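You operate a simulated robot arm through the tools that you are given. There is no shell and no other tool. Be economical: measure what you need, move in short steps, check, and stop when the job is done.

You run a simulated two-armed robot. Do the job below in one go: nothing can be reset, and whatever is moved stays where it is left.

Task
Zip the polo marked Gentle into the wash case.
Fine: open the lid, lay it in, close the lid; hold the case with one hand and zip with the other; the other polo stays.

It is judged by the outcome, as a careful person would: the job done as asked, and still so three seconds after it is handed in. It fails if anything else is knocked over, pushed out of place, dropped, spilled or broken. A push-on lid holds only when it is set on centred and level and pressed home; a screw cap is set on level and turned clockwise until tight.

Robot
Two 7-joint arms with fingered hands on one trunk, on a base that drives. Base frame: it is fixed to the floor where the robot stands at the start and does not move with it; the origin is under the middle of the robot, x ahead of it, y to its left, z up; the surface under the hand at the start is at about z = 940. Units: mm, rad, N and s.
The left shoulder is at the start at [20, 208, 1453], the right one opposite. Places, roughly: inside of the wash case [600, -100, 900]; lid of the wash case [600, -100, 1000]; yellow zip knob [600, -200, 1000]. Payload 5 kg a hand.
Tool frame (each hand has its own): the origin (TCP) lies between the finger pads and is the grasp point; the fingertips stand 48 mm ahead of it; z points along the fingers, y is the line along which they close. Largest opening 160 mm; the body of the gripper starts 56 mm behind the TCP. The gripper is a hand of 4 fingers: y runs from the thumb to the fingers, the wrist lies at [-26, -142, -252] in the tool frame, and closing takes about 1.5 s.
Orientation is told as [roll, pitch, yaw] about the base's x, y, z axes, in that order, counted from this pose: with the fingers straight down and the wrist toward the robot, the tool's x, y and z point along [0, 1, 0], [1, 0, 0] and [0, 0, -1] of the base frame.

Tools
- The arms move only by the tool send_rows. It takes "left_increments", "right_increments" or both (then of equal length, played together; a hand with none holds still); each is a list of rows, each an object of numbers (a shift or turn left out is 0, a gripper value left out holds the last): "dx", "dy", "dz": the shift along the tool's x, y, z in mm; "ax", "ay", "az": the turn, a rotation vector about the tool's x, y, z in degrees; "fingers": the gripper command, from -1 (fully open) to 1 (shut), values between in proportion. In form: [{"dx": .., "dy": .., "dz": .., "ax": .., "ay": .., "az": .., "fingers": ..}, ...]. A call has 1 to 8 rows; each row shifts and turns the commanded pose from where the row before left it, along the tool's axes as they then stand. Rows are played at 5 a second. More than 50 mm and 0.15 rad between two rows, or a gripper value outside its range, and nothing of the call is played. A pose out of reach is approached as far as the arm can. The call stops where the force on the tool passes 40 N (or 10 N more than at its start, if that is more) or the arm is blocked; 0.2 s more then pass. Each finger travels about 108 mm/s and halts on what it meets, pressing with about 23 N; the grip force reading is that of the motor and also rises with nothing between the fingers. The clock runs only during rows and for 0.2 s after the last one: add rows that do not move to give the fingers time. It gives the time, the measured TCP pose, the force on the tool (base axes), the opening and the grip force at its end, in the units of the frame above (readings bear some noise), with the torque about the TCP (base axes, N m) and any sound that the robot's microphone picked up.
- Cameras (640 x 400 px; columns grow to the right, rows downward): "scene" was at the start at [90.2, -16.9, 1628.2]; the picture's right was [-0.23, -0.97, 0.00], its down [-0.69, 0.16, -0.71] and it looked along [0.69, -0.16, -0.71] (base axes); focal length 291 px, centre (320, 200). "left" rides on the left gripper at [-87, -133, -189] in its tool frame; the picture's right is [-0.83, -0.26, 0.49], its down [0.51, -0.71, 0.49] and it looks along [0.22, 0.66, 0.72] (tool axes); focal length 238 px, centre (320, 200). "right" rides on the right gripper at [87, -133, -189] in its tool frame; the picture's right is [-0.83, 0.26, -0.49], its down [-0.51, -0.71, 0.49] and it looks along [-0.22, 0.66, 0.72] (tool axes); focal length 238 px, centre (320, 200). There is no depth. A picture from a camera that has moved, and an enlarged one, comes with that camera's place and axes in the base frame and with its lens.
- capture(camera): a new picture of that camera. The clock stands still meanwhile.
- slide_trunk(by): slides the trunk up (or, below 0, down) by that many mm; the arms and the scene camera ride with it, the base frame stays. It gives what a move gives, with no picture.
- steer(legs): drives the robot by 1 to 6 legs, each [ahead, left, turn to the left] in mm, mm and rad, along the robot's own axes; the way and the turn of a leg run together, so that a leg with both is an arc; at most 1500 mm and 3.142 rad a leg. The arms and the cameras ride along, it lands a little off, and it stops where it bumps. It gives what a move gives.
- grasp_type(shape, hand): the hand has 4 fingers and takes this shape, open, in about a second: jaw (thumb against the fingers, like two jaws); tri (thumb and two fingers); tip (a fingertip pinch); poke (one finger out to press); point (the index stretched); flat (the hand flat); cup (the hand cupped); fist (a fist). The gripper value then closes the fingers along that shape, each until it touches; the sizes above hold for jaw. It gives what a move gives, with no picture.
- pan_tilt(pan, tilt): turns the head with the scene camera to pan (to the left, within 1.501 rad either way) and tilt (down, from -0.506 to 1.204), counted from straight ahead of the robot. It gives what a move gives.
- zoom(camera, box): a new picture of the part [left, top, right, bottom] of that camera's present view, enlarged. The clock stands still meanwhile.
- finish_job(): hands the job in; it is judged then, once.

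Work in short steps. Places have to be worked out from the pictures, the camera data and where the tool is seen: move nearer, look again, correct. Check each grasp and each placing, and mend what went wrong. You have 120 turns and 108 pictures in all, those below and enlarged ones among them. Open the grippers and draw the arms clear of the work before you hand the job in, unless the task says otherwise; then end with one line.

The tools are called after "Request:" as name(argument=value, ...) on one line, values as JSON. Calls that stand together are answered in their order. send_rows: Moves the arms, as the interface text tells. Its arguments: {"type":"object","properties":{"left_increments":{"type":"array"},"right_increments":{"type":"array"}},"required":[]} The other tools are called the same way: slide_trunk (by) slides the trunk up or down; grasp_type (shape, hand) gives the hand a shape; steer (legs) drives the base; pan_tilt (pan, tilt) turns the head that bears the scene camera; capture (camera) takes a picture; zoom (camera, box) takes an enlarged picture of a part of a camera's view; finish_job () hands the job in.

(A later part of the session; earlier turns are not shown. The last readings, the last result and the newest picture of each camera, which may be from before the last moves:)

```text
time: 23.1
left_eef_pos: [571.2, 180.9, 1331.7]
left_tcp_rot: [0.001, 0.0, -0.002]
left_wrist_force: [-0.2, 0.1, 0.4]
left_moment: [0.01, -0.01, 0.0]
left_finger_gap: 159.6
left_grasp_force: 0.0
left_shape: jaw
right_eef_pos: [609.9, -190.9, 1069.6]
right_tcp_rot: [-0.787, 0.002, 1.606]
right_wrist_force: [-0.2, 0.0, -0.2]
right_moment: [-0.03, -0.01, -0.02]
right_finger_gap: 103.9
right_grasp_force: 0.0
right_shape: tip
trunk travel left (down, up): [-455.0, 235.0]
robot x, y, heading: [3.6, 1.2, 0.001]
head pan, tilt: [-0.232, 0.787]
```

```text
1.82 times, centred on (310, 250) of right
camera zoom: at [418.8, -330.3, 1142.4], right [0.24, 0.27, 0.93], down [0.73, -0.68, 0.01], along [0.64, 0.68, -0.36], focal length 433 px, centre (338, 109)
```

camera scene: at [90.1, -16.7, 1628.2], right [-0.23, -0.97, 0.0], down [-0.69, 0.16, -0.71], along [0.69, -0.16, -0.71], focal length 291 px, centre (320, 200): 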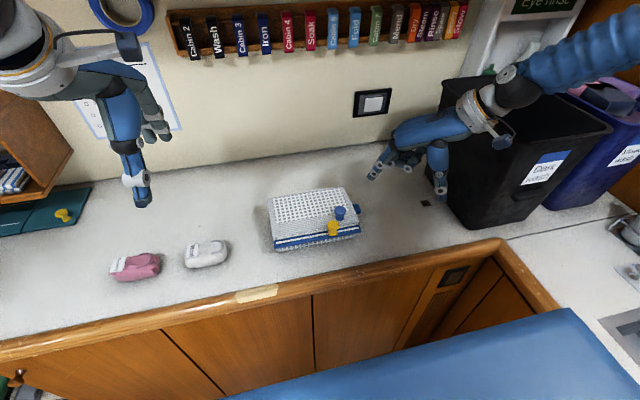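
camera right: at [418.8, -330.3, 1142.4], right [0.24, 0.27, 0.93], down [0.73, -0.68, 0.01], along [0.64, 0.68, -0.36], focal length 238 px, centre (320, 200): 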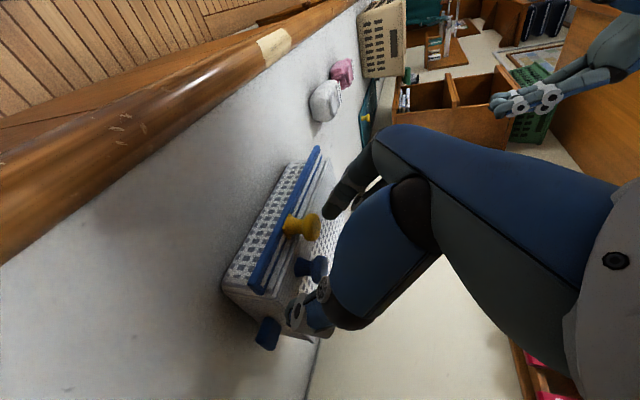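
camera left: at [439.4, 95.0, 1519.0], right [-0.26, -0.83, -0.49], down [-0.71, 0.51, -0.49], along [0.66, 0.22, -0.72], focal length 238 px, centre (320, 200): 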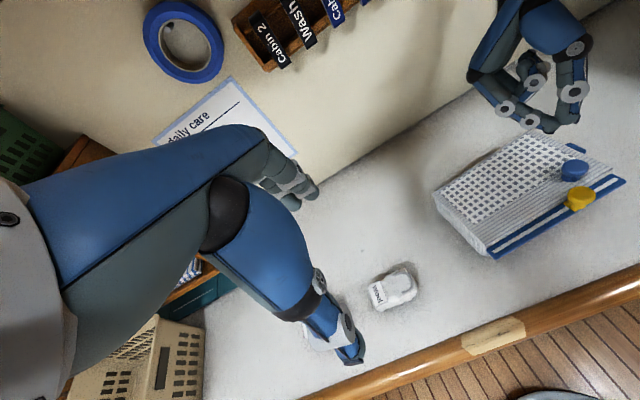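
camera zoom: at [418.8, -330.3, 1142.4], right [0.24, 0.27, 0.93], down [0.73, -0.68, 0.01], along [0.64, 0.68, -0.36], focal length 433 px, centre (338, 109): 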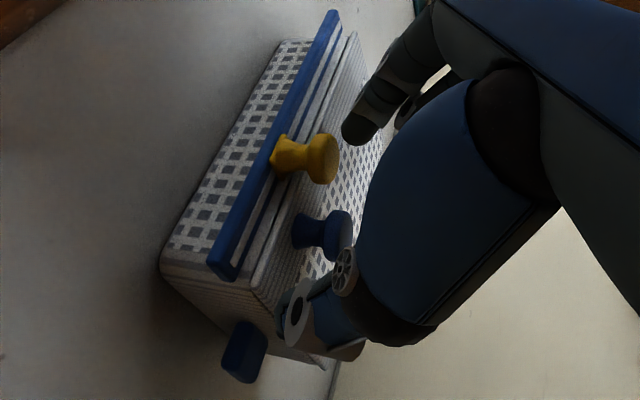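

Clearance is fine. I advance the last 20 mm, nudging 3 mm right, and close the pinch.

Request:
send_rows(right_increments=[{"dz": 10, "dy": -3}, {"dz": 10}, {"fingers": 0.2}, {}, {"fingers": 0.6}, {}, {"fingers": 1.0}, {}])

Request:
zoom(camera="right", box=[220, 140, 400, 360])

```text
time: 24.9
left_eef_pos: [570.6, 181.6, 1330.7]
left_tcp_rot: [0.0, 0.001, -0.001]
left_wrist_force: [0.4, 0.0, 0.1]
left_moment: [0.0, 0.0, 0.0]
left_finger_gap: 159.6
left_grasp_force: 0.1
left_shape: jaw
right_eef_pos: [625.3, -194.1, 1055.7]
right_tcp_rot: [-0.787, -0.001, 1.607]
right_wrist_force: [2.5, -0.4, 15.4]
right_moment: [0.46, -0.37, -0.26]
right_finger_gap: 42.4
right_grasp_force: 23.0
right_shape: tip
trunk travel left (down, up): [-455.0, 235.0]
robot x, y, heading: [-0.7, 1.8, 0.001]
head pan, tilt: [-0.232, 0.787]
```

```text
1.82 times, centred on (310, 250) of right
camera zoom: at [433.8, -334.0, 1128.7], right [0.23, 0.27, 0.93], down [0.73, -0.68, 0.01], along [0.64, 0.68, -0.35], focal length 433 px, centre (338, 109)
```

zoom: 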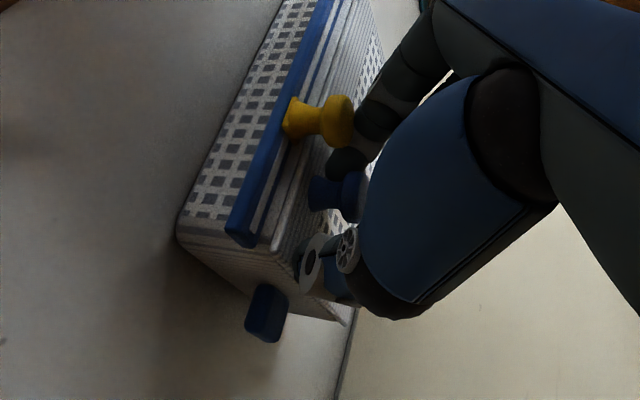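

The thumb is pressing on the lid (15 N up) rather than reaching the neck. I reopen a bit, raise 7 mm, and close again.

Request:
send_rows(right_increments=[{"fingers": 0.1}, {}, {"dx": -4.9, "dz": -4.9}, {"fingers": 0.5}, {}, {"fingers": 1.0}, {}, {}])

Request:
zoom(camera="right", box=[220, 140, 400, 360])

```text
time: 26.7
left_eef_pos: [571.5, 182.8, 1330.8]
left_tcp_rot: [0.0, 0.002, 0.001]
left_wrist_force: [0.6, 0.0, 0.8]
left_moment: [0.0, 0.0, 0.03]
left_finger_gap: 159.7
left_grasp_force: 0.0
left_shape: jaw
right_eef_pos: [624.1, -196.2, 1060.6]
right_tcp_rot: [-0.784, 0.0, 1.606]
right_wrist_force: [0.0, 0.9, 1.4]
right_moment: [0.36, 0.01, 0.1]
right_finger_gap: 21.2
right_grasp_force: 22.7
right_shape: tip
trunk travel left (down, up): [-455.0, 235.0]
robot x, y, heading: [2.6, 0.6, 0.004]
head pan, tilt: [-0.232, 0.787]
```

```text
1.82 times, centred on (310, 250) of right
camera zoom: at [432.8, -334.4, 1134.9], right [0.24, 0.27, 0.93], down [0.73, -0.68, 0.01], along [0.64, 0.68, -0.36], focal length 433 px, centre (338, 109)
```

zoom: 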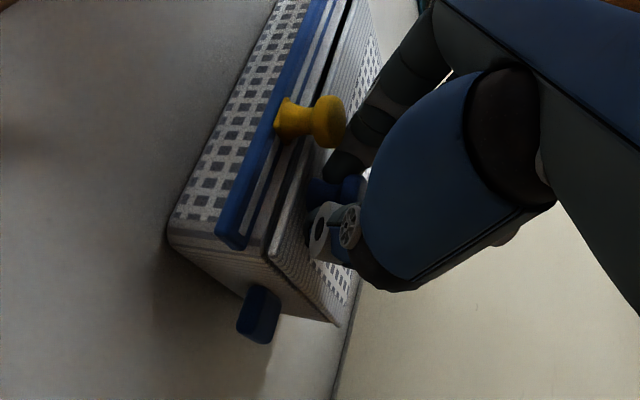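

Now a firm 21 mm pinch on the neck and the lid is just cracked open. I rotate with the lid, 24° first.

Request:
send_rows(right_increments=[{"dx": -20.7, "dz": -9.6, "ay": 8}, {"dx": -20.7, "dz": -9.6, "ay": 8}, {"dx": -20.7, "dz": -9.6, "ay": 8}, {}])

Request:
zoom(camera="left", box=[400, 60, 640, 280])

Request:
zoom(camera="right", box=[180, 120, 420, 360])

```text
time: 27.7
left_eef_pos: [572.3, 181.5, 1330.6]
left_tcp_rot: [0.001, 0.0, -0.001]
left_wrist_force: [-0.1, 0.0, 0.6]
left_moment: [0.02, -0.07, 0.04]
left_finger_gap: 159.1
left_grasp_force: 0.0
left_shape: jaw
right_eef_pos: [656.9, -197.0, 1121.6]
right_tcp_rot: [-0.365, 0.0, 1.607]
right_wrist_force: [0.4, -0.1, 0.0]
right_moment: [-0.03, -0.01, -0.01]
right_finger_gap: 20.8
right_grasp_force: 22.8
right_shape: tip
trunk travel left (down, up): [-455.0, 235.0]
robot x, y, heading: [-0.5, -1.0, -0.002]
head pan, tilt: [-0.232, 0.787]
```

```text
1.82 times, centred on (520, 170) of left
camera zoom: at [437.5, 94.4, 1519.7], right [-0.26, -0.83, -0.49], down [-0.71, 0.51, -0.49], along [0.66, 0.22, -0.72], focal length 433 px, centre (-44, 254)
```

zoom: 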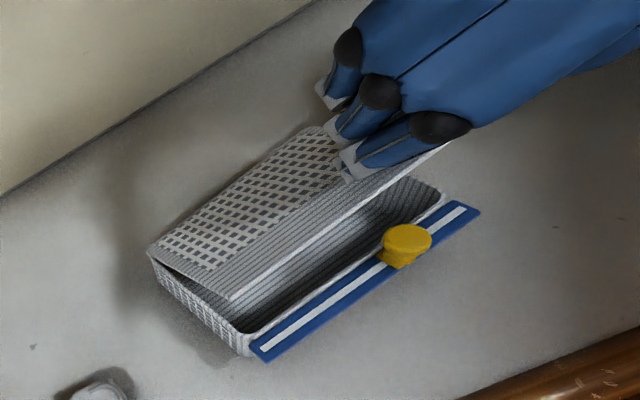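

```text
1.67 times, centred on (300, 240) of right
camera zoom: at [511.2, -332.8, 1268.8], right [0.6, 0.28, 0.75], down [0.67, -0.69, -0.28], along [0.44, 0.67, -0.6], focal length 397 px, centre (353, 133)
```

zoom: 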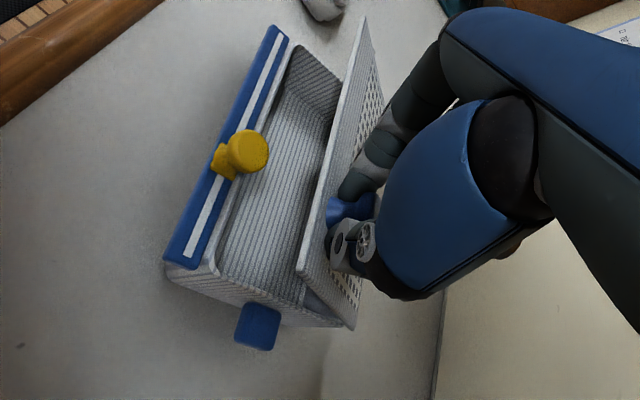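

The lid follows cleanly and the case stays down. I continue another 32°.

Request:
send_rows(right_increments=[{"dx": -20.7, "dz": -9.6, "ay": 8}, {"dx": -20.7, "dz": -9.6, "ay": 8}, {"dx": -20.7, "dz": -9.6, "ay": 8}, {"dx": -20.7, "dz": -9.6, "ay": 8}, {}])

Request:
zoom(camera="left", box=[400, 60, 640, 280])

Request:
zoom(camera="right", box=[180, 120, 420, 360])

```text
time: 28.9
left_eef_pos: [569.8, 180.3, 1332.9]
left_tcp_rot: [0.001, -0.001, 0.0]
left_wrist_force: [-0.9, -0.6, 0.3]
left_moment: [0.09, -0.1, 0.06]
left_finger_gap: 159.7
left_grasp_force: 0.1
left_shape: jaw
right_eef_pos: [728.3, -191.4, 1173.3]
right_tcp_rot: [0.193, -0.002, 1.606]
right_wrist_force: [1.2, -1.2, -0.6]
right_moment: [0.01, -0.18, -0.06]
right_finger_gap: 20.7
right_grasp_force: 22.9
right_shape: tip
trunk travel left (down, up): [-455.0, 235.0]
robot x, y, heading: [0.3, -0.4, -0.004]
head pan, tilt: [-0.232, 0.787]
```

```text
1.82 times, centred on (520, 170) of left
camera zoom: at [436.8, 93.2, 1520.0], right [-0.26, -0.83, -0.49], down [-0.71, 0.51, -0.49], along [0.66, 0.22, -0.72], focal length 433 px, centre (-44, 254)
```

zoom: 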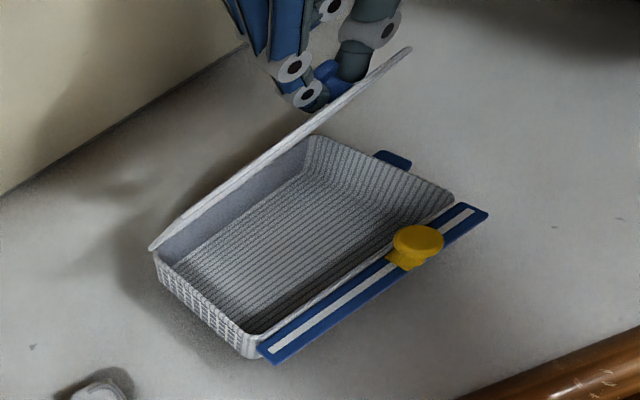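

```text
1.67 times, centred on (300, 240) of right
camera zoom: at [684.0, -325.6, 1376.6], right [0.9, 0.29, 0.32], down [0.43, -0.69, -0.58], along [0.05, 0.66, -0.75], focal length 397 px, centre (353, 133)
```

zoom: 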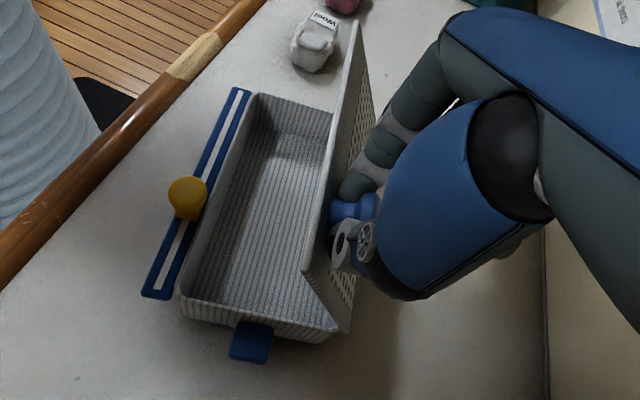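

Excellent; lid at ~56°. Continuing another 32°.

Request:
send_rows(right_increments=[{"dx": -20.7, "dz": -9.6, "ay": 8}, {"dx": -20.7, "dz": -9.6, "ay": 8}, {"dx": -20.7, "dz": -9.6, "ay": 8}, {"dx": -20.7, "dz": -9.6, "ay": 8}, {}])

Request:
zoom(camera="left", box=[400, 40, 640, 260])

Request:
zoom(camera="right", box=[180, 120, 420, 360])

```text
time: 29.4
left_eef_pos: [572.2, 188.6, 1329.2]
left_tcp_rot: [-0.003, 0.001, 0.004]
left_wrist_force: [0.4, 1.6, -0.1]
left_moment: [-0.2, 0.05, -0.05]
left_finger_gap: 159.6
left_grasp_force: 0.0
left_shape: jaw
right_eef_pos: [722.1, -161.9, 1167.5]
right_tcp_rot: [0.389, -0.012, 1.683]
right_wrist_force: [0.8, 4.4, 7.8]
right_moment: [-0.16, -0.61, 0.1]
right_finger_gap: 21.1
right_grasp_force: 23.3
right_shape: tip
right hand out of reach, approached as far as the arm can: row 2
trunk travel left (down, up): [-455.0, 235.0]
robot x, y, heading: [0.2, -0.6, 0.001]
head pan, tilt: [-0.232, 0.787]
stopped in row 2 (right hand): the force on the tool passed its limit at 53 N (the readings are from after the stop); the commanded pose is now the measured one
```

```text
1.82 times, centred on (520, 150) of left
camera zoom: at [439.1, 100.7, 1518.9], right [-0.26, -0.84, -0.48], down [-0.71, 0.5, -0.49], along [0.65, 0.22, -0.72], focal length 433 px, centre (-44, 291)
```

zoom: 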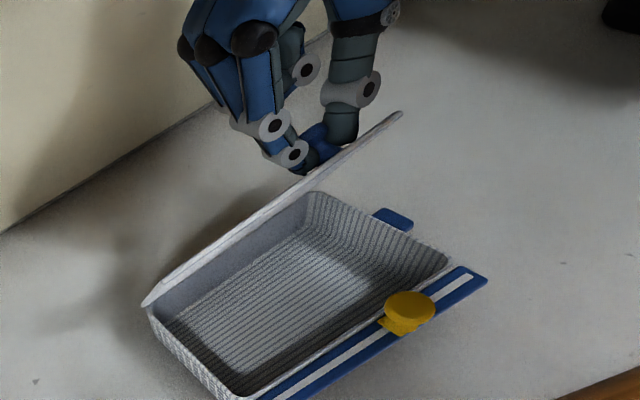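

```text
1.67 times, centred on (300, 240) of right
camera zoom: at [728.1, -295.9, 1375.2], right [0.92, 0.36, 0.14], down [0.36, -0.67, -0.65], along [-0.15, 0.65, -0.74], focal length 397 px, centre (353, 133)
```

zoom: 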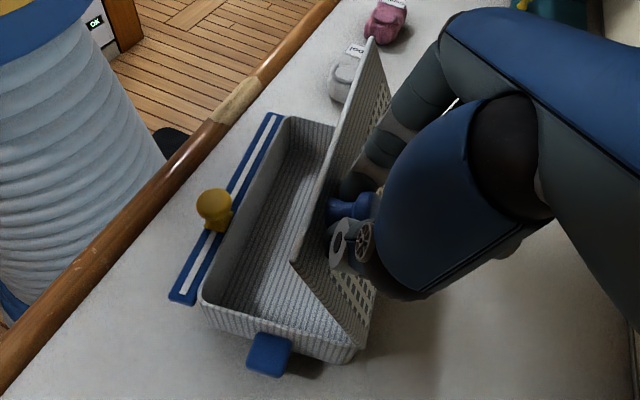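

The right arm ran out of reach at ~62° and twisted a little. That opening is probably enough to lay the polo in with the left hand while the right holds the lid. Let me view the case's state.

Request:
zoom(camera="scene", box=[220, 60, 460, 260])

```text
2.00 times, centred on (340, 160) of scene
camera zoom: at [90.6, -11.4, 1628.3], right [-0.23, -0.97, 0.0], down [-0.69, 0.16, -0.71], along [0.69, -0.16, -0.71], focal length 583 px, centre (280, 280)
```

zoom: 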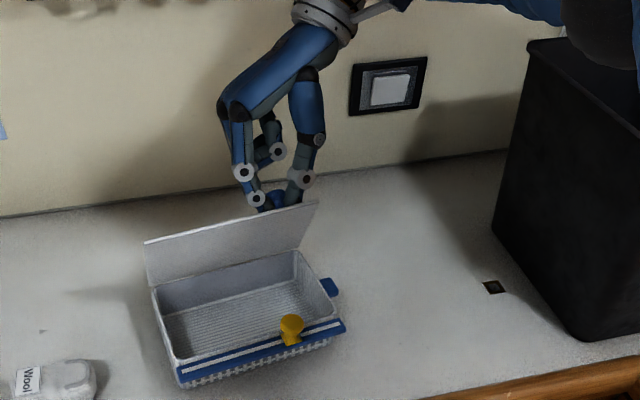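

The case sits flat with the lid at ~65°, yaw ≈8°, interior centre ≈[665,−93]. I keep the right hand holding and bring the left hand above the pink polo (≈[607,360]).

Request:
send_rows(left_increments=[{"dx": 45, "dy": 9}, {"dx": 45, "dy": 9}, {"dx": 45, "dy": 9}, {"dx": 43, "dy": 9}, {"dz": 45}, {"dz": 45}, {"dz": 45}, {"dz": 45}])

Request:
capture(camera="left")

Request:
capture(camera="scene")

```text
time: 31.2
left_eef_pos: [608.6, 361.1, 1151.8]
left_tcp_rot: [0.0, -0.002, 0.002]
left_wrist_force: [2.2, 0.5, 1.6]
left_moment: [-0.04, 0.17, -0.03]
left_finger_gap: 159.8
left_grasp_force: 0.2
left_shape: jaw
right_eef_pos: [721.6, -164.7, 1166.6]
right_tcp_rot: [0.391, -0.012, 1.685]
right_wrist_force: [0.2, 4.4, 19.2]
right_moment: [0.07, -0.38, 0.12]
right_finger_gap: 21.5
right_grasp_force: 22.8
right_shape: tip
trunk travel left (down, up): [-455.0, 235.0]
robot x, y, heading: [-1.6, 0.5, 0.005]
head pan, tilt: [-0.232, 0.787]
```

```text
60 pictures are left
camera left: at [476.1, 275.1, 1340.3], right [-0.26, -0.84, -0.49], down [-0.71, 0.5, -0.49], along [0.66, 0.22, -0.72], focal length 238 px, centre (320, 200)
```

left: 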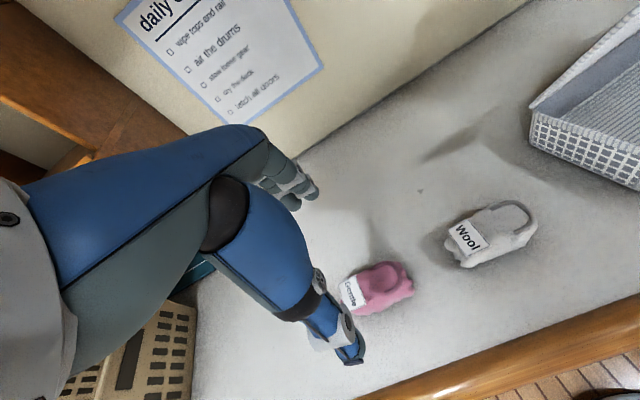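

```text
59 pictures are left
camera scene: at [90.2, -15.1, 1628.3], right [-0.23, -0.97, 0.0], down [-0.69, 0.16, -0.71], along [0.69, -0.16, -0.71], focal length 291 px, centre (320, 200)
```

scene: 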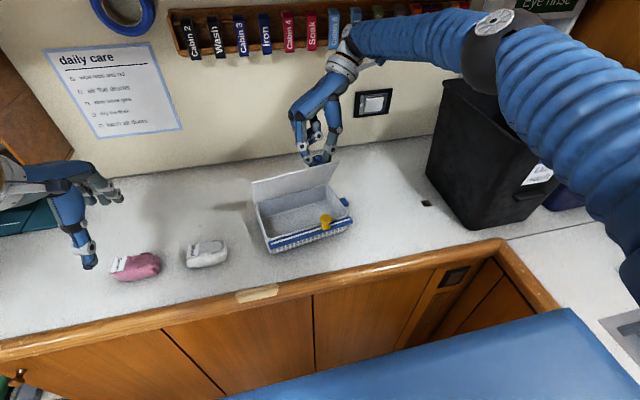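

The polo centre is ≈[602,354]. I adjust and descend to about TCP z 1000, then inspect before closing.

Request:
send_rows(left_increments=[{"dx": -6, "dy": -6, "dz": 40}, {"dz": 40}, {"dz": 35}, {"dz": 20}, {"dz": 15}, {}])

Request:
zoom(camera="left", box=[240, 160, 480, 380])

Request:
zoom(camera="scene", box=[20, 160, 260, 320])

```text
time: 32.6
left_eef_pos: [601.1, 356.4, 1000.8]
left_tcp_rot: [-0.001, -0.002, 0.001]
left_wrist_force: [-0.4, -0.5, 0.1]
left_moment: [0.0, -0.02, 0.03]
left_finger_gap: 159.9
left_grasp_force: 0.1
left_shape: jaw
right_eef_pos: [720.6, -165.3, 1167.9]
right_tcp_rot: [0.389, -0.013, 1.682]
right_wrist_force: [-2.3, 4.5, 18.8]
right_moment: [0.16, -0.29, 0.02]
right_finger_gap: 21.2
right_grasp_force: 23.1
right_shape: tip
trunk travel left (down, up): [-455.0, 235.0]
robot x, y, heading: [0.2, 1.1, 0.005]
head pan, tilt: [-0.232, 0.787]
```

```text
1.82 times, centred on (360, 270) of left
camera zoom: at [467.6, 269.1, 1189.7], right [-0.26, -0.83, -0.49], down [-0.71, 0.51, -0.49], along [0.66, 0.22, -0.72], focal length 433 px, centre (247, 73)
```

zoom: 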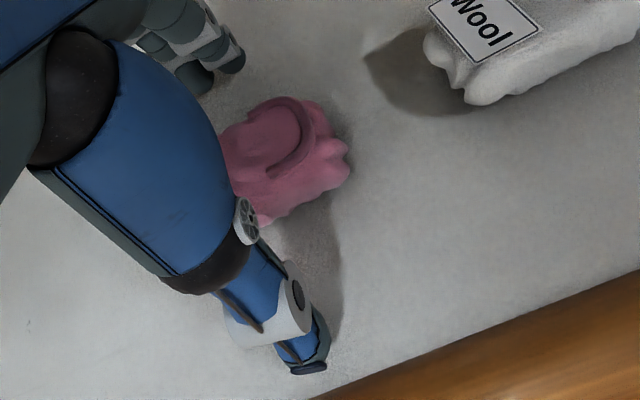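

```text
2.50 times, centred on (140, 240) of scene
camera zoom: at [88.5, -16.1, 1628.4], right [-0.23, -0.97, 0.0], down [-0.69, 0.16, -0.71], along [0.69, -0.16, -0.71], focal length 728 px, centre (770, 100)
```

zoom: 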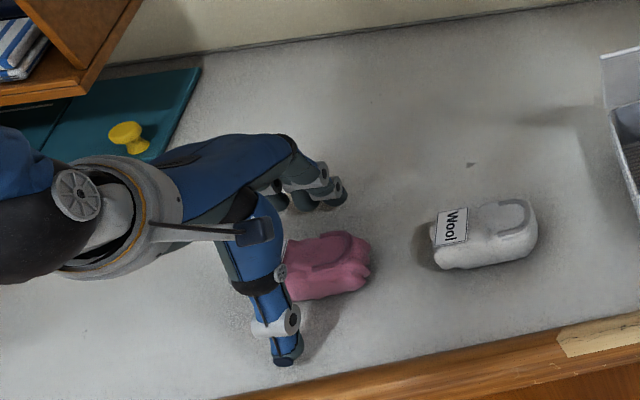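

Thumb and fingers straddle the polo centred at ≈[605,357]. I close the left hand.

Request:
send_rows(left_increments=[{"dz": 5, "fingers": 0}, {}, {"fingers": 0.3}, {}, {"fingers": 0.7}, {}, {"fingers": 1}, {}])

Request:
send_rows(left_increments=[{"dz": -30}, {"dz": -40}, {"dz": -40}, {"dz": -40}, {"dz": -40}, {}])

Request:
capture(camera="scene")

Request:
zoom(camera="left", box=[240, 160, 480, 380])

```text
time: 34.4
left_eef_pos: [599.9, 355.9, 995.8]
left_tcp_rot: [0.0, 0.0, -0.002]
left_wrist_force: [-1.2, 0.1, 0.5]
left_moment: [0.0, 0.02, -0.06]
left_finger_gap: 60.7
left_grasp_force: 23.1
left_shape: jaw
right_eef_pos: [719.5, -165.4, 1167.1]
right_tcp_rot: [0.39, -0.011, 1.685]
right_wrist_force: [-1.1, 4.1, 17.0]
right_moment: [0.07, -0.31, 0.02]
right_finger_gap: 21.4
right_grasp_force: 22.8
right_shape: tip
trunk travel left (down, up): [-455.0, 235.0]
robot x, y, heading: [2.9, 0.2, 0.0]
head pan, tilt: [-0.232, 0.787]
```

```text
time: 35.8
left_eef_pos: [600.2, 354.1, 1185.4]
left_tcp_rot: [0.0, 0.0, 0.001]
left_wrist_force: [-0.2, -0.2, -1.8]
left_moment: [-0.06, 0.0, -0.01]
left_finger_gap: 60.6
left_grasp_force: 23.1
left_shape: jaw
right_eef_pos: [720.5, -164.7, 1167.8]
right_tcp_rot: [0.391, -0.012, 1.684]
right_wrist_force: [-1.8, 0.1, 18.8]
right_moment: [-0.1, -0.27, 0.1]
right_finger_gap: 21.2
right_grasp_force: 22.9
right_shape: tip
trunk travel left (down, up): [-455.0, 235.0]
robot x, y, heading: [1.9, -0.8, -0.001]
head pan, tilt: [-0.232, 0.787]
```

```text
56 pictures are left
camera scene: at [89.6, -15.3, 1628.3], right [-0.23, -0.97, 0.0], down [-0.69, 0.16, -0.71], along [0.69, -0.16, -0.71], focal length 291 px, centre (320, 200)
```

scene: 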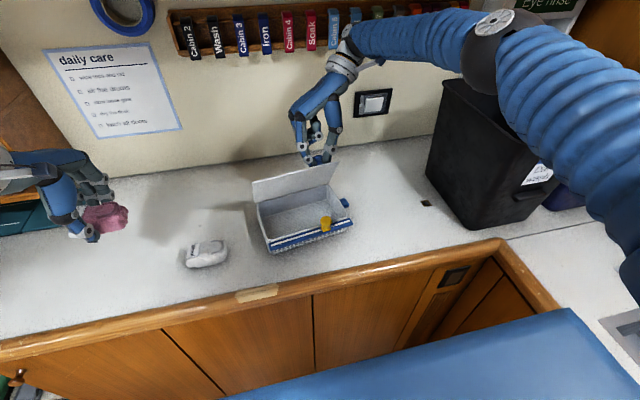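

```text
1.82 times, centred on (360, 270) of left
camera zoom: at [467.6, 267.5, 1373.4], right [-0.26, -0.84, -0.49], down [-0.71, 0.51, -0.49], along [0.66, 0.22, -0.72], focal length 433 px, centre (247, 73)
```

zoom: 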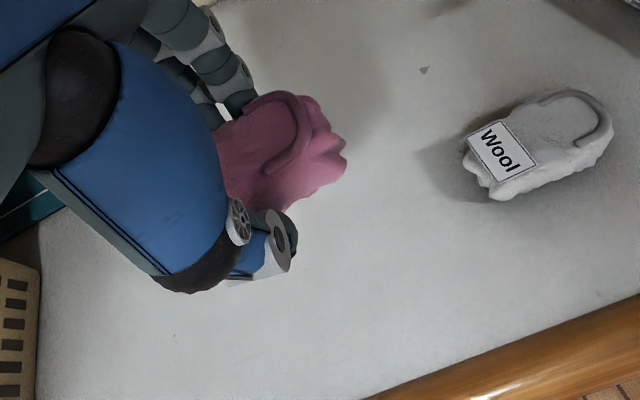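

The polo is held (60 mm) and nothing else moved. I carry it toward the case, tilting the hand −25° so the knuckles clear the leaning lid, staying in front of the case.

Request:
send_rows(left_increments=[{"dy": -37, "dx": -20}, {"dx": -42, "ax": -6.25}, {"dx": -42, "ax": -6.25}, {"dx": -42, "ax": -6.25}, {"dx": -42, "ax": -6.25}, {"dx": -42}, {"dx": -42}, {"dx": -42}])

Request:
send_rows(left_increments=[{"dx": -37}, {"dx": -37}, {"dx": -36}, {}])

Request:
capture(camera="scene")

Request:
capture(camera="left")

Request:
capture(camera="right")

```text
time: 37.6
left_eef_pos: [564.4, 37.6, 1186.6]
left_tcp_rot: [0.002, -0.439, 0.001]
left_wrist_force: [0.0, -0.1, -2.1]
left_moment: [0.07, 0.04, 0.06]
left_finger_gap: 60.1
left_grasp_force: 23.6
left_shape: jaw
right_eef_pos: [719.4, -166.2, 1166.9]
right_tcp_rot: [0.389, -0.014, 1.684]
right_wrist_force: [-2.0, 3.0, 16.0]
right_moment: [0.18, -0.31, 0.0]
right_finger_gap: 21.3
right_grasp_force: 22.8
right_shape: tip
trunk travel left (down, up): [-455.0, 235.0]
robot x, y, heading: [3.8, -0.6, 0.003]
head pan, tilt: [-0.232, 0.787]
```

```text
time: 38.6
left_eef_pos: [561.6, -69.9, 1186.2]
left_tcp_rot: [-0.001, -0.436, 0.0]
left_wrist_force: [0.1, 1.1, -2.5]
left_moment: [-0.07, 0.01, -0.08]
left_finger_gap: 60.1
left_grasp_force: 23.0
left_shape: jaw
right_eef_pos: [719.6, -165.0, 1167.1]
right_tcp_rot: [0.392, -0.011, 1.683]
right_wrist_force: [-1.9, -1.1, 16.9]
right_moment: [-0.15, -0.27, 0.17]
right_finger_gap: 21.5
right_grasp_force: 22.8
right_shape: tip
trunk travel left (down, up): [-455.0, 235.0]
robot x, y, heading: [0.5, 1.9, 0.006]
head pan, tilt: [-0.232, 0.787]
```

```text
54 pictures are left
camera scene: at [88.8, -15.2, 1628.3], right [-0.23, -0.97, 0.0], down [-0.69, 0.16, -0.71], along [0.69, -0.16, -0.71], focal length 291 px, centre (320, 200)
```

scene: 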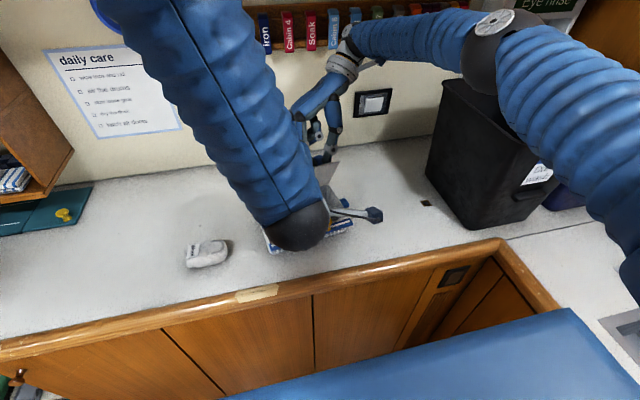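

```text
53 pictures are left
camera left: at [363.3, -156.8, 1301.3], right [-0.03, -0.83, -0.55], down [-0.44, 0.51, -0.74], along [0.9, 0.22, -0.38], focal length 238 px, centre (320, 200)
```

left: 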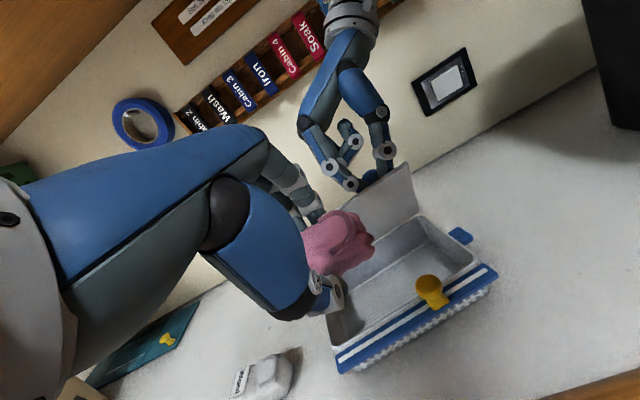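

```text
52 pictures are left
camera right: at [726.2, -299.7, 1374.2], right [0.92, 0.36, 0.14], down [0.36, -0.67, -0.65], along [-0.15, 0.65, -0.74], focal length 238 px, centre (320, 200)
```

right: 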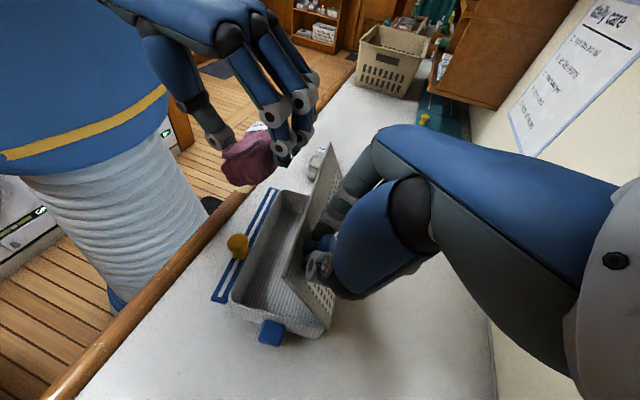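

Path looks clear. I descend along the tool axis 110 mm and look.

Request:
send_rows(left_increments=[{"dz": 37}, {"dz": 37}, {"dz": 36}, {}])

Request:
zoom(camera="right", box=[160, 60, 400, 360])

Request:
capture(camera="left")

```text
time: 39.6
left_eef_pos: [608.9, -72.7, 1084.2]
left_tcp_rot: [0.001, -0.432, 0.0]
left_wrist_force: [-7.3, 1.7, -9.6]
left_moment: [-0.26, 0.15, 0.29]
left_finger_gap: 59.2
left_grasp_force: 23.3
left_shape: jaw
right_eef_pos: [721.5, -167.5, 1166.1]
right_tcp_rot: [0.39, -0.013, 1.683]
right_wrist_force: [8.8, -4.2, 13.8]
right_moment: [0.46, -0.35, -0.84]
right_finger_gap: 21.6
right_grasp_force: 22.9
right_shape: tip
trunk travel left (down, up): [-455.0, 235.0]
robot x, y, heading: [-0.1, 0.7, -0.002]
head pan, tilt: [-0.232, 0.787]
```

```text
1.33 times, centred on (280, 210) of right
camera zoom: at [727.0, -301.7, 1373.5], right [0.92, 0.36, 0.14], down [0.36, -0.66, -0.66], along [-0.15, 0.65, -0.74], focal length 318 px, centre (373, 187)
```

zoom: 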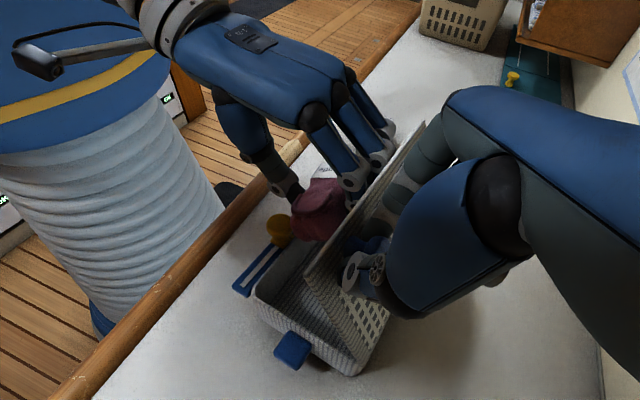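

```text
50 pictures are left
camera left: at [409.5, -159.4, 1199.6], right [-0.03, -0.83, -0.55], down [-0.44, 0.51, -0.74], along [0.9, 0.22, -0.38], focal length 238 px, centre (320, 200)
```

left: 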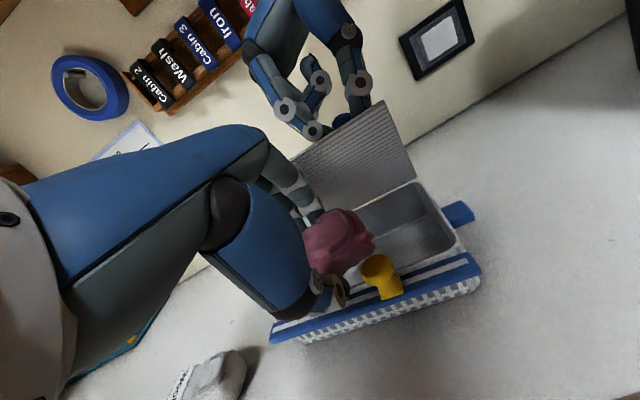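

The left fingers touched the lid and yawed the case. I back the left hand out along its axis and re-measure.

Request:
send_rows(left_increments=[{"dz": -35}, {"dz": -35}, {}])

Request:
capture(camera="left")

Request:
capture(camera="right")

```text
time: 40.4
left_eef_pos: [581.4, -70.7, 1147.9]
left_tcp_rot: [-0.001, -0.437, 0.0]
left_wrist_force: [0.9, -0.4, -2.0]
left_moment: [0.02, 0.01, 0.02]
left_finger_gap: 59.9
left_grasp_force: 22.9
left_shape: jaw
right_eef_pos: [720.3, -165.7, 1165.5]
right_tcp_rot: [0.392, -0.014, 1.686]
right_wrist_force: [-0.5, -0.7, 6.2]
right_moment: [0.09, 0.07, -0.16]
right_finger_gap: 21.7
right_grasp_force: 23.1
right_shape: tip
trunk travel left (down, up): [-455.0, 235.0]
robot x, y, heading: [-0.2, -0.2, 0.005]
head pan, tilt: [-0.232, 0.787]
```

```text
49 pictures are left
camera left: at [381.6, -158.7, 1263.0], right [-0.03, -0.83, -0.55], down [-0.44, 0.51, -0.74], along [0.9, 0.22, -0.38], focal length 238 px, centre (320, 200)
```

left: 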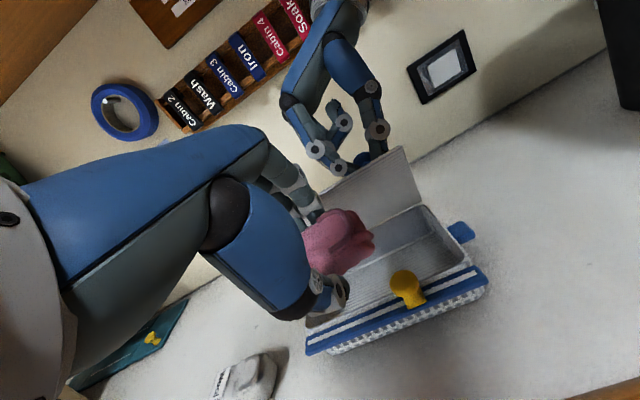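

```text
48 pictures are left
camera right: at [727.4, -300.8, 1372.8], right [0.92, 0.36, 0.13], down [0.36, -0.66, -0.66], along [-0.15, 0.65, -0.74], focal length 238 px, centre (320, 200)
```

right: 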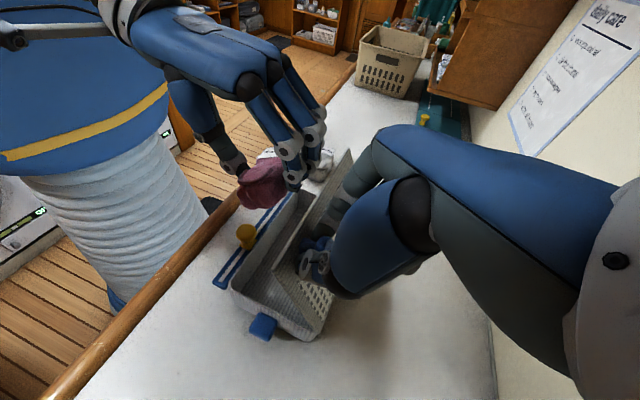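

The case settled near straight (front x≈590, y 33…−212). The hand is too deep across x, so I'll yaw it −90° (polo lengthwise front-to-back, 120 mm fits in ~150 mm), so fingers open along the case's long side. First retreat up/back, untilt, and begin yawing.

Request:
send_rows(left_increments=[{"dz": -45}, {"dz": -25}, {"ax": 8.3}, {"ax": 8.3}, {"ax": 8.3}, {"az": 8.2}, {"az": 8.2}, {"az": 8.2}])

Request:
send_rows(left_increments=[{"az": 8.2}, {"az": 8.2}, {"az": 8.2}, {"az": 8.2}, {"az": 8.2}, {"az": 8.2}, {"az": 8.2}, {"az": 8.2}])

Request:
capture(camera="left")

Request:
capture(camera="right")

```text
time: 42.2
left_eef_pos: [551.3, -68.7, 1212.1]
left_tcp_rot: [0.001, 0.0, -0.432]
left_wrist_force: [-0.1, 0.1, -1.9]
left_moment: [-0.03, 0.01, 0.04]
left_finger_gap: 60.0
left_grasp_force: 23.3
left_shape: jaw
right_eef_pos: [721.0, -165.9, 1166.4]
right_tcp_rot: [0.393, -0.013, 1.684]
right_wrist_force: [-1.8, 0.3, 6.1]
right_moment: [0.1, -0.01, -0.08]
right_finger_gap: 21.6
right_grasp_force: 22.8
right_shape: tip
trunk travel left (down, up): [-455.0, 235.0]
robot x, y, heading: [1.9, -1.6, 0.001]
head pan, tilt: [-0.232, 0.787]
```

```text
time: 44.0
left_eef_pos: [553.2, -69.9, 1211.8]
left_tcp_rot: [0.002, -0.002, -1.576]
left_wrist_force: [-0.5, -0.2, -2.2]
left_moment: [-0.02, 0.04, 0.0]
left_finger_gap: 59.9
left_grasp_force: 23.3
left_shape: jaw
right_eef_pos: [721.4, -166.7, 1166.6]
right_tcp_rot: [0.39, -0.014, 1.686]
right_wrist_force: [-1.0, -1.5, 6.4]
right_moment: [0.04, -0.03, -0.06]
right_finger_gap: 21.6
right_grasp_force: 23.0
right_shape: tip
trunk travel left (down, up): [-455.0, 235.0]
robot x, y, heading: [2.6, 2.5, 0.005]
head pan, tilt: [-0.232, 0.787]
```

```text
47 pictures are left
camera left: at [466.3, 63.7, 1400.8], right [-0.83, 0.26, -0.49], down [0.51, 0.71, -0.49], along [0.22, -0.66, -0.72], focal length 238 px, centre (320, 200)
```

left: 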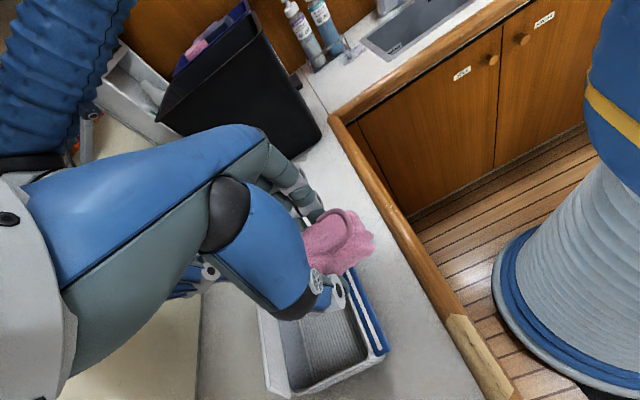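

```text
46 pictures are left
camera right: at [728.0, -300.5, 1373.0], right [0.92, 0.36, 0.13], down [0.36, -0.66, -0.66], along [-0.15, 0.65, -0.74], focal length 238 px, centre (320, 200)
```

right: 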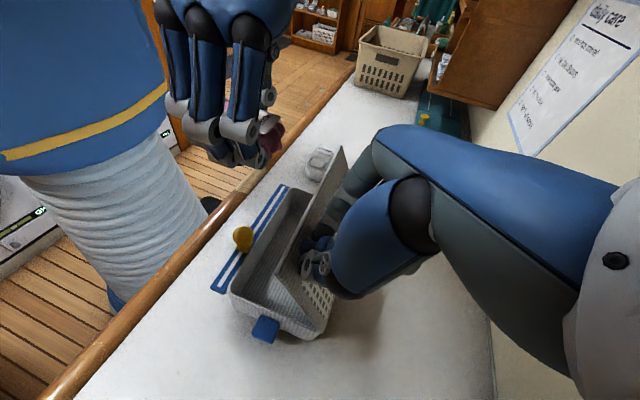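

The polo now lies lengthwise in x. I shift over the case, tilt 25° parallel to the lid and descend most of the way.

Request:
send_rows(left_increments=[{"dx": 22, "dy": 20}, {"ay": 8.3}, {"ay": 8.3}, {"ay": 8.3}, {"dz": 40}, {"dz": 40}, {"dz": 40}, {}])

Request:
capture(camera="left")

Request:
capture(camera="right")

```text
time: 45.8
left_eef_pos: [623.4, -94.8, 1103.8]
left_tcp_rot: [0.436, 0.001, -1.574]
left_wrist_force: [-0.5, -0.1, -3.0]
left_moment: [0.19, -0.03, -0.09]
left_finger_gap: 59.8
left_grasp_force: 22.9
left_shape: jaw
right_eef_pos: [720.1, -166.9, 1166.5]
right_tcp_rot: [0.392, -0.012, 1.685]
right_wrist_force: [-0.7, -3.5, 9.3]
right_moment: [-0.14, 0.01, 0.02]
right_finger_gap: 21.4
right_grasp_force: 23.2
right_shape: tip
trunk travel left (down, up): [-455.0, 235.0]
robot x, y, heading: [1.1, -1.2, 0.003]
head pan, tilt: [-0.232, 0.787]
```

```text
45 pictures are left
camera left: at [466.2, 38.9, 1237.0], right [-0.55, 0.26, -0.79], down [0.67, 0.71, -0.23], along [0.5, -0.66, -0.56], focal length 238 px, centre (320, 200)
```

left: 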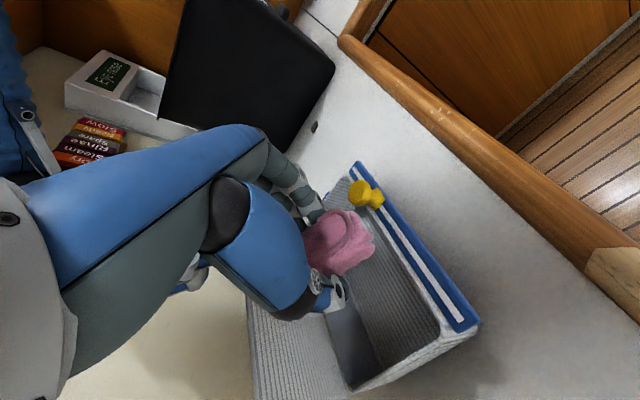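

```text
44 pictures are left
camera right: at [726.4, -301.4, 1373.7], right [0.92, 0.36, 0.14], down [0.36, -0.66, -0.66], along [-0.15, 0.65, -0.74], focal length 238 px, centre (320, 200)
```

right: 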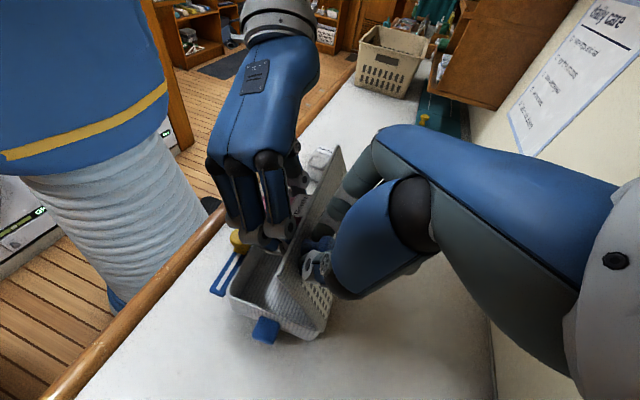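

No contact so far and the polo lines up with the opening. I lower the remaining ~80 mm in small steps.

Request:
send_rows(left_increments=[{"dz": 25}, {"dz": 25}, {"dz": 15}, {}])

Request:
capture(camera="left")

Request:
capture(camera="right")

```text
time: 46.8
left_eef_pos: [651.1, -93.2, 1044.5]
left_tcp_rot: [0.436, 0.001, -1.576]
left_wrist_force: [-16.8, -1.4, -0.2]
left_moment: [0.07, -1.79, -0.88]
left_finger_gap: 59.9
left_grasp_force: 23.0
left_shape: jaw
right_eef_pos: [722.0, -165.8, 1165.8]
right_tcp_rot: [0.389, -0.013, 1.684]
right_wrist_force: [17.2, -2.0, 10.6]
right_moment: [0.02, -0.56, -0.33]
right_finger_gap: 21.2
right_grasp_force: 22.6
right_shape: tip
trunk travel left (down, up): [-455.0, 235.0]
robot x, y, heading: [-0.7, -4.3, 0.002]
head pan, tilt: [-0.232, 0.787]
```

```text
43 pictures are left
camera left: at [493.3, 40.1, 1179.1], right [-0.55, 0.26, -0.79], down [0.67, 0.71, -0.23], along [0.5, -0.66, -0.56], focal length 238 px, centre (320, 200)
```

left: 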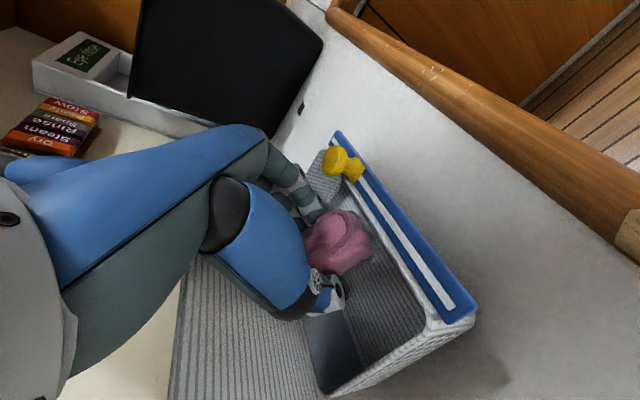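

```text
42 pictures are left
camera right: at [726.9, -301.1, 1373.8], right [0.92, 0.36, 0.14], down [0.36, -0.66, -0.66], along [-0.15, 0.65, -0.74], focal length 238 px, centre (320, 200)
```

right: 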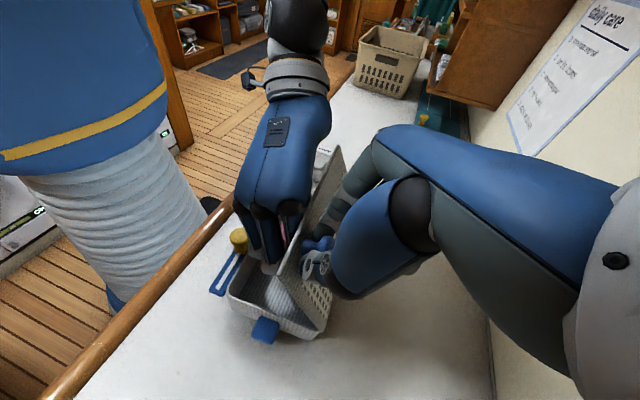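

The polo is inside the opening but the hand leans on the lid. I ease back 8 mm and down 12 mm.

Request:
send_rows(left_increments=[{"dx": -7, "dz": -3.5}, {"dx": -5, "dz": 11}, {}])

Request:
zoom(camera="left", box=[240, 120, 500, 400])

```text
time: 47.6
left_eef_pos: [644.3, -91.5, 1035.1]
left_tcp_rot: [0.436, -0.001, -1.573]
left_wrist_force: [-0.2, -0.6, -2.2]
left_moment: [0.0, 0.0, -0.01]
left_finger_gap: 59.7
left_grasp_force: 23.0
left_shape: jaw
right_eef_pos: [721.2, -166.9, 1165.8]
right_tcp_rot: [0.39, -0.012, 1.686]
right_wrist_force: [-2.2, -0.6, 9.1]
right_moment: [0.22, -0.08, -0.17]
right_finger_gap: 21.5
right_grasp_force: 23.0
right_shape: tip
trunk travel left (down, up): [-455.0, 235.0]
robot x, y, heading: [-1.3, 0.6, 0.004]
head pan, tilt: [-0.232, 0.787]
```

```text
1.43 times, centred on (370, 260) of left
camera zoom: at [486.2, 41.9, 1168.1], right [-0.55, 0.26, -0.79], down [0.67, 0.71, -0.23], along [0.5, -0.66, -0.56], focal length 340 px, centre (249, 114)
```

zoom: 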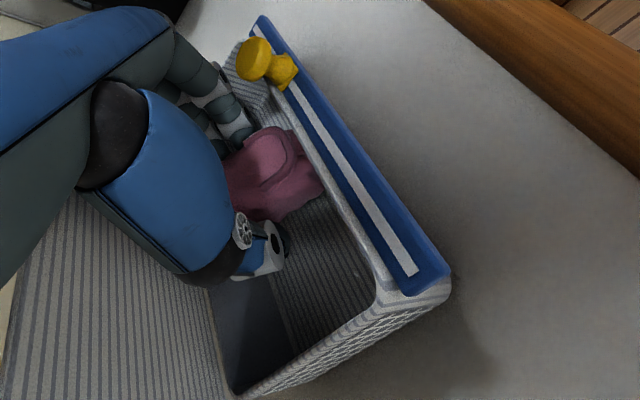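

Free of contact, polo inside the rim. I lower another 20 mm along the tool.

Request:
send_rows(left_increments=[{"dx": -3, "dz": 10}, {"dx": -3, "dz": 10}, {}])

Request:
zoom(camera="left", box=[240, 120, 500, 400])

```text
time: 48.4
left_eef_pos: [648.0, -91.5, 1013.5]
left_tcp_rot: [0.439, -0.002, -1.574]
left_wrist_force: [1.2, -1.4, 7.3]
left_moment: [0.1, 0.27, 0.04]
left_finger_gap: 60.1
left_grasp_force: 23.0
left_shape: jaw
right_eef_pos: [719.7, -166.7, 1166.6]
right_tcp_rot: [0.39, -0.014, 1.686]
right_wrist_force: [-1.5, 0.0, 9.1]
right_moment: [0.12, 0.12, -0.08]
right_finger_gap: 21.4
right_grasp_force: 23.0
right_shape: tip
trunk travel left (down, up): [-455.0, 235.0]
robot x, y, heading: [-0.6, -3.4, 0.003]
head pan, tilt: [-0.232, 0.787]
```

```text
1.43 times, centred on (370, 260) of left
camera zoom: at [489.7, 41.4, 1146.5], right [-0.55, 0.26, -0.8], down [0.67, 0.71, -0.23], along [0.5, -0.66, -0.56], focal length 340 px, centre (249, 114)
```

zoom: 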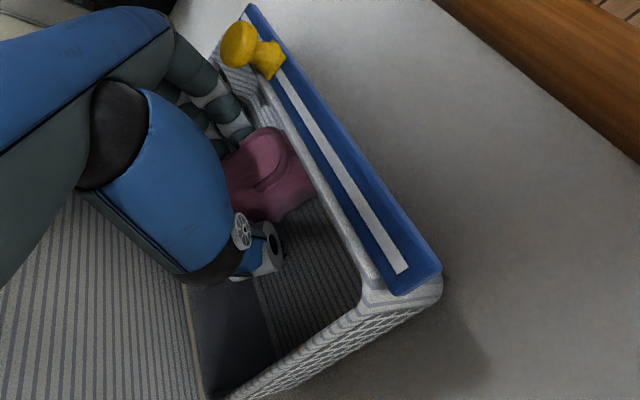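

It touches the floor of the case (up-force +9 N). I open the fingers to ~95 mm and withdraw along the tool axis.

Request:
send_rows(left_increments=[{"fingers": 0}, {"fingers": -0.15}, {}, {"dz": -15}, {"dz": -25}, {"dz": -35}, {"dz": -45}, {}])

Request:
capture(camera="left")

Request:
capture(camera="right")

```text
time: 50.2
left_eef_pos: [596.0, -89.5, 1123.2]
left_tcp_rot: [0.433, 0.0, -1.572]
left_wrist_force: [1.2, 0.3, -0.2]
left_moment: [0.02, 0.08, 0.0]
left_finger_gap: 91.5
left_grasp_force: 0.0
left_shape: jaw
right_eef_pos: [721.6, -166.1, 1166.8]
right_tcp_rot: [0.39, -0.014, 1.684]
right_wrist_force: [-2.3, -0.9, 12.1]
right_moment: [0.06, 0.33, -0.02]
right_finger_gap: 21.6
right_grasp_force: 23.1
right_shape: tip
trunk travel left (down, up): [-455.0, 235.0]
robot x, y, heading: [1.4, 0.1, -0.001]
head pan, tilt: [-0.232, 0.787]
```

```text
39 pictures are left
camera left: at [439.2, 43.9, 1258.2], right [-0.55, 0.26, -0.79], down [0.67, 0.71, -0.23], along [0.5, -0.66, -0.56], focal length 238 px, centre (320, 200)
```

left: 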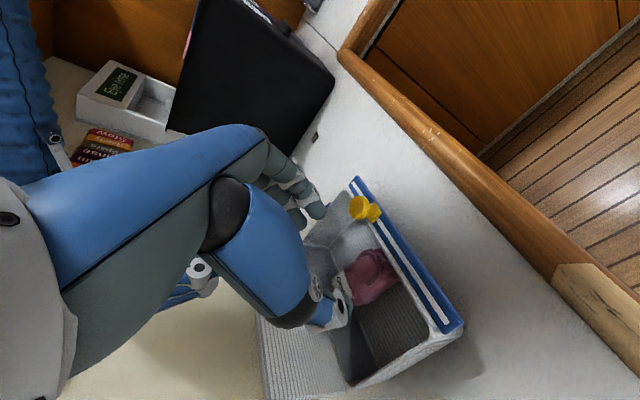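

```text
38 pictures are left
camera right: at [727.7, -301.0, 1373.7], right [0.92, 0.36, 0.13], down [0.36, -0.66, -0.66], along [-0.15, 0.65, -0.74], focal length 238 px, centre (320, 200)
```

right: 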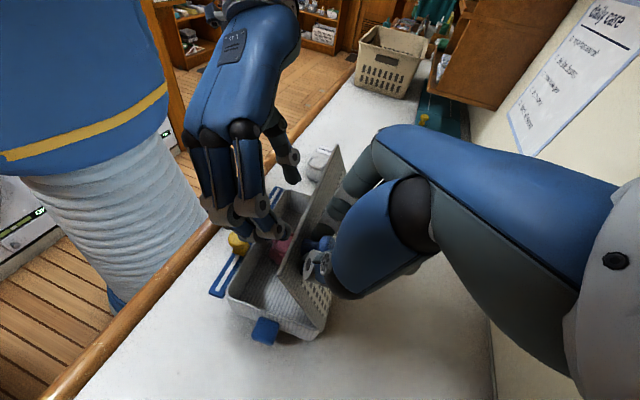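

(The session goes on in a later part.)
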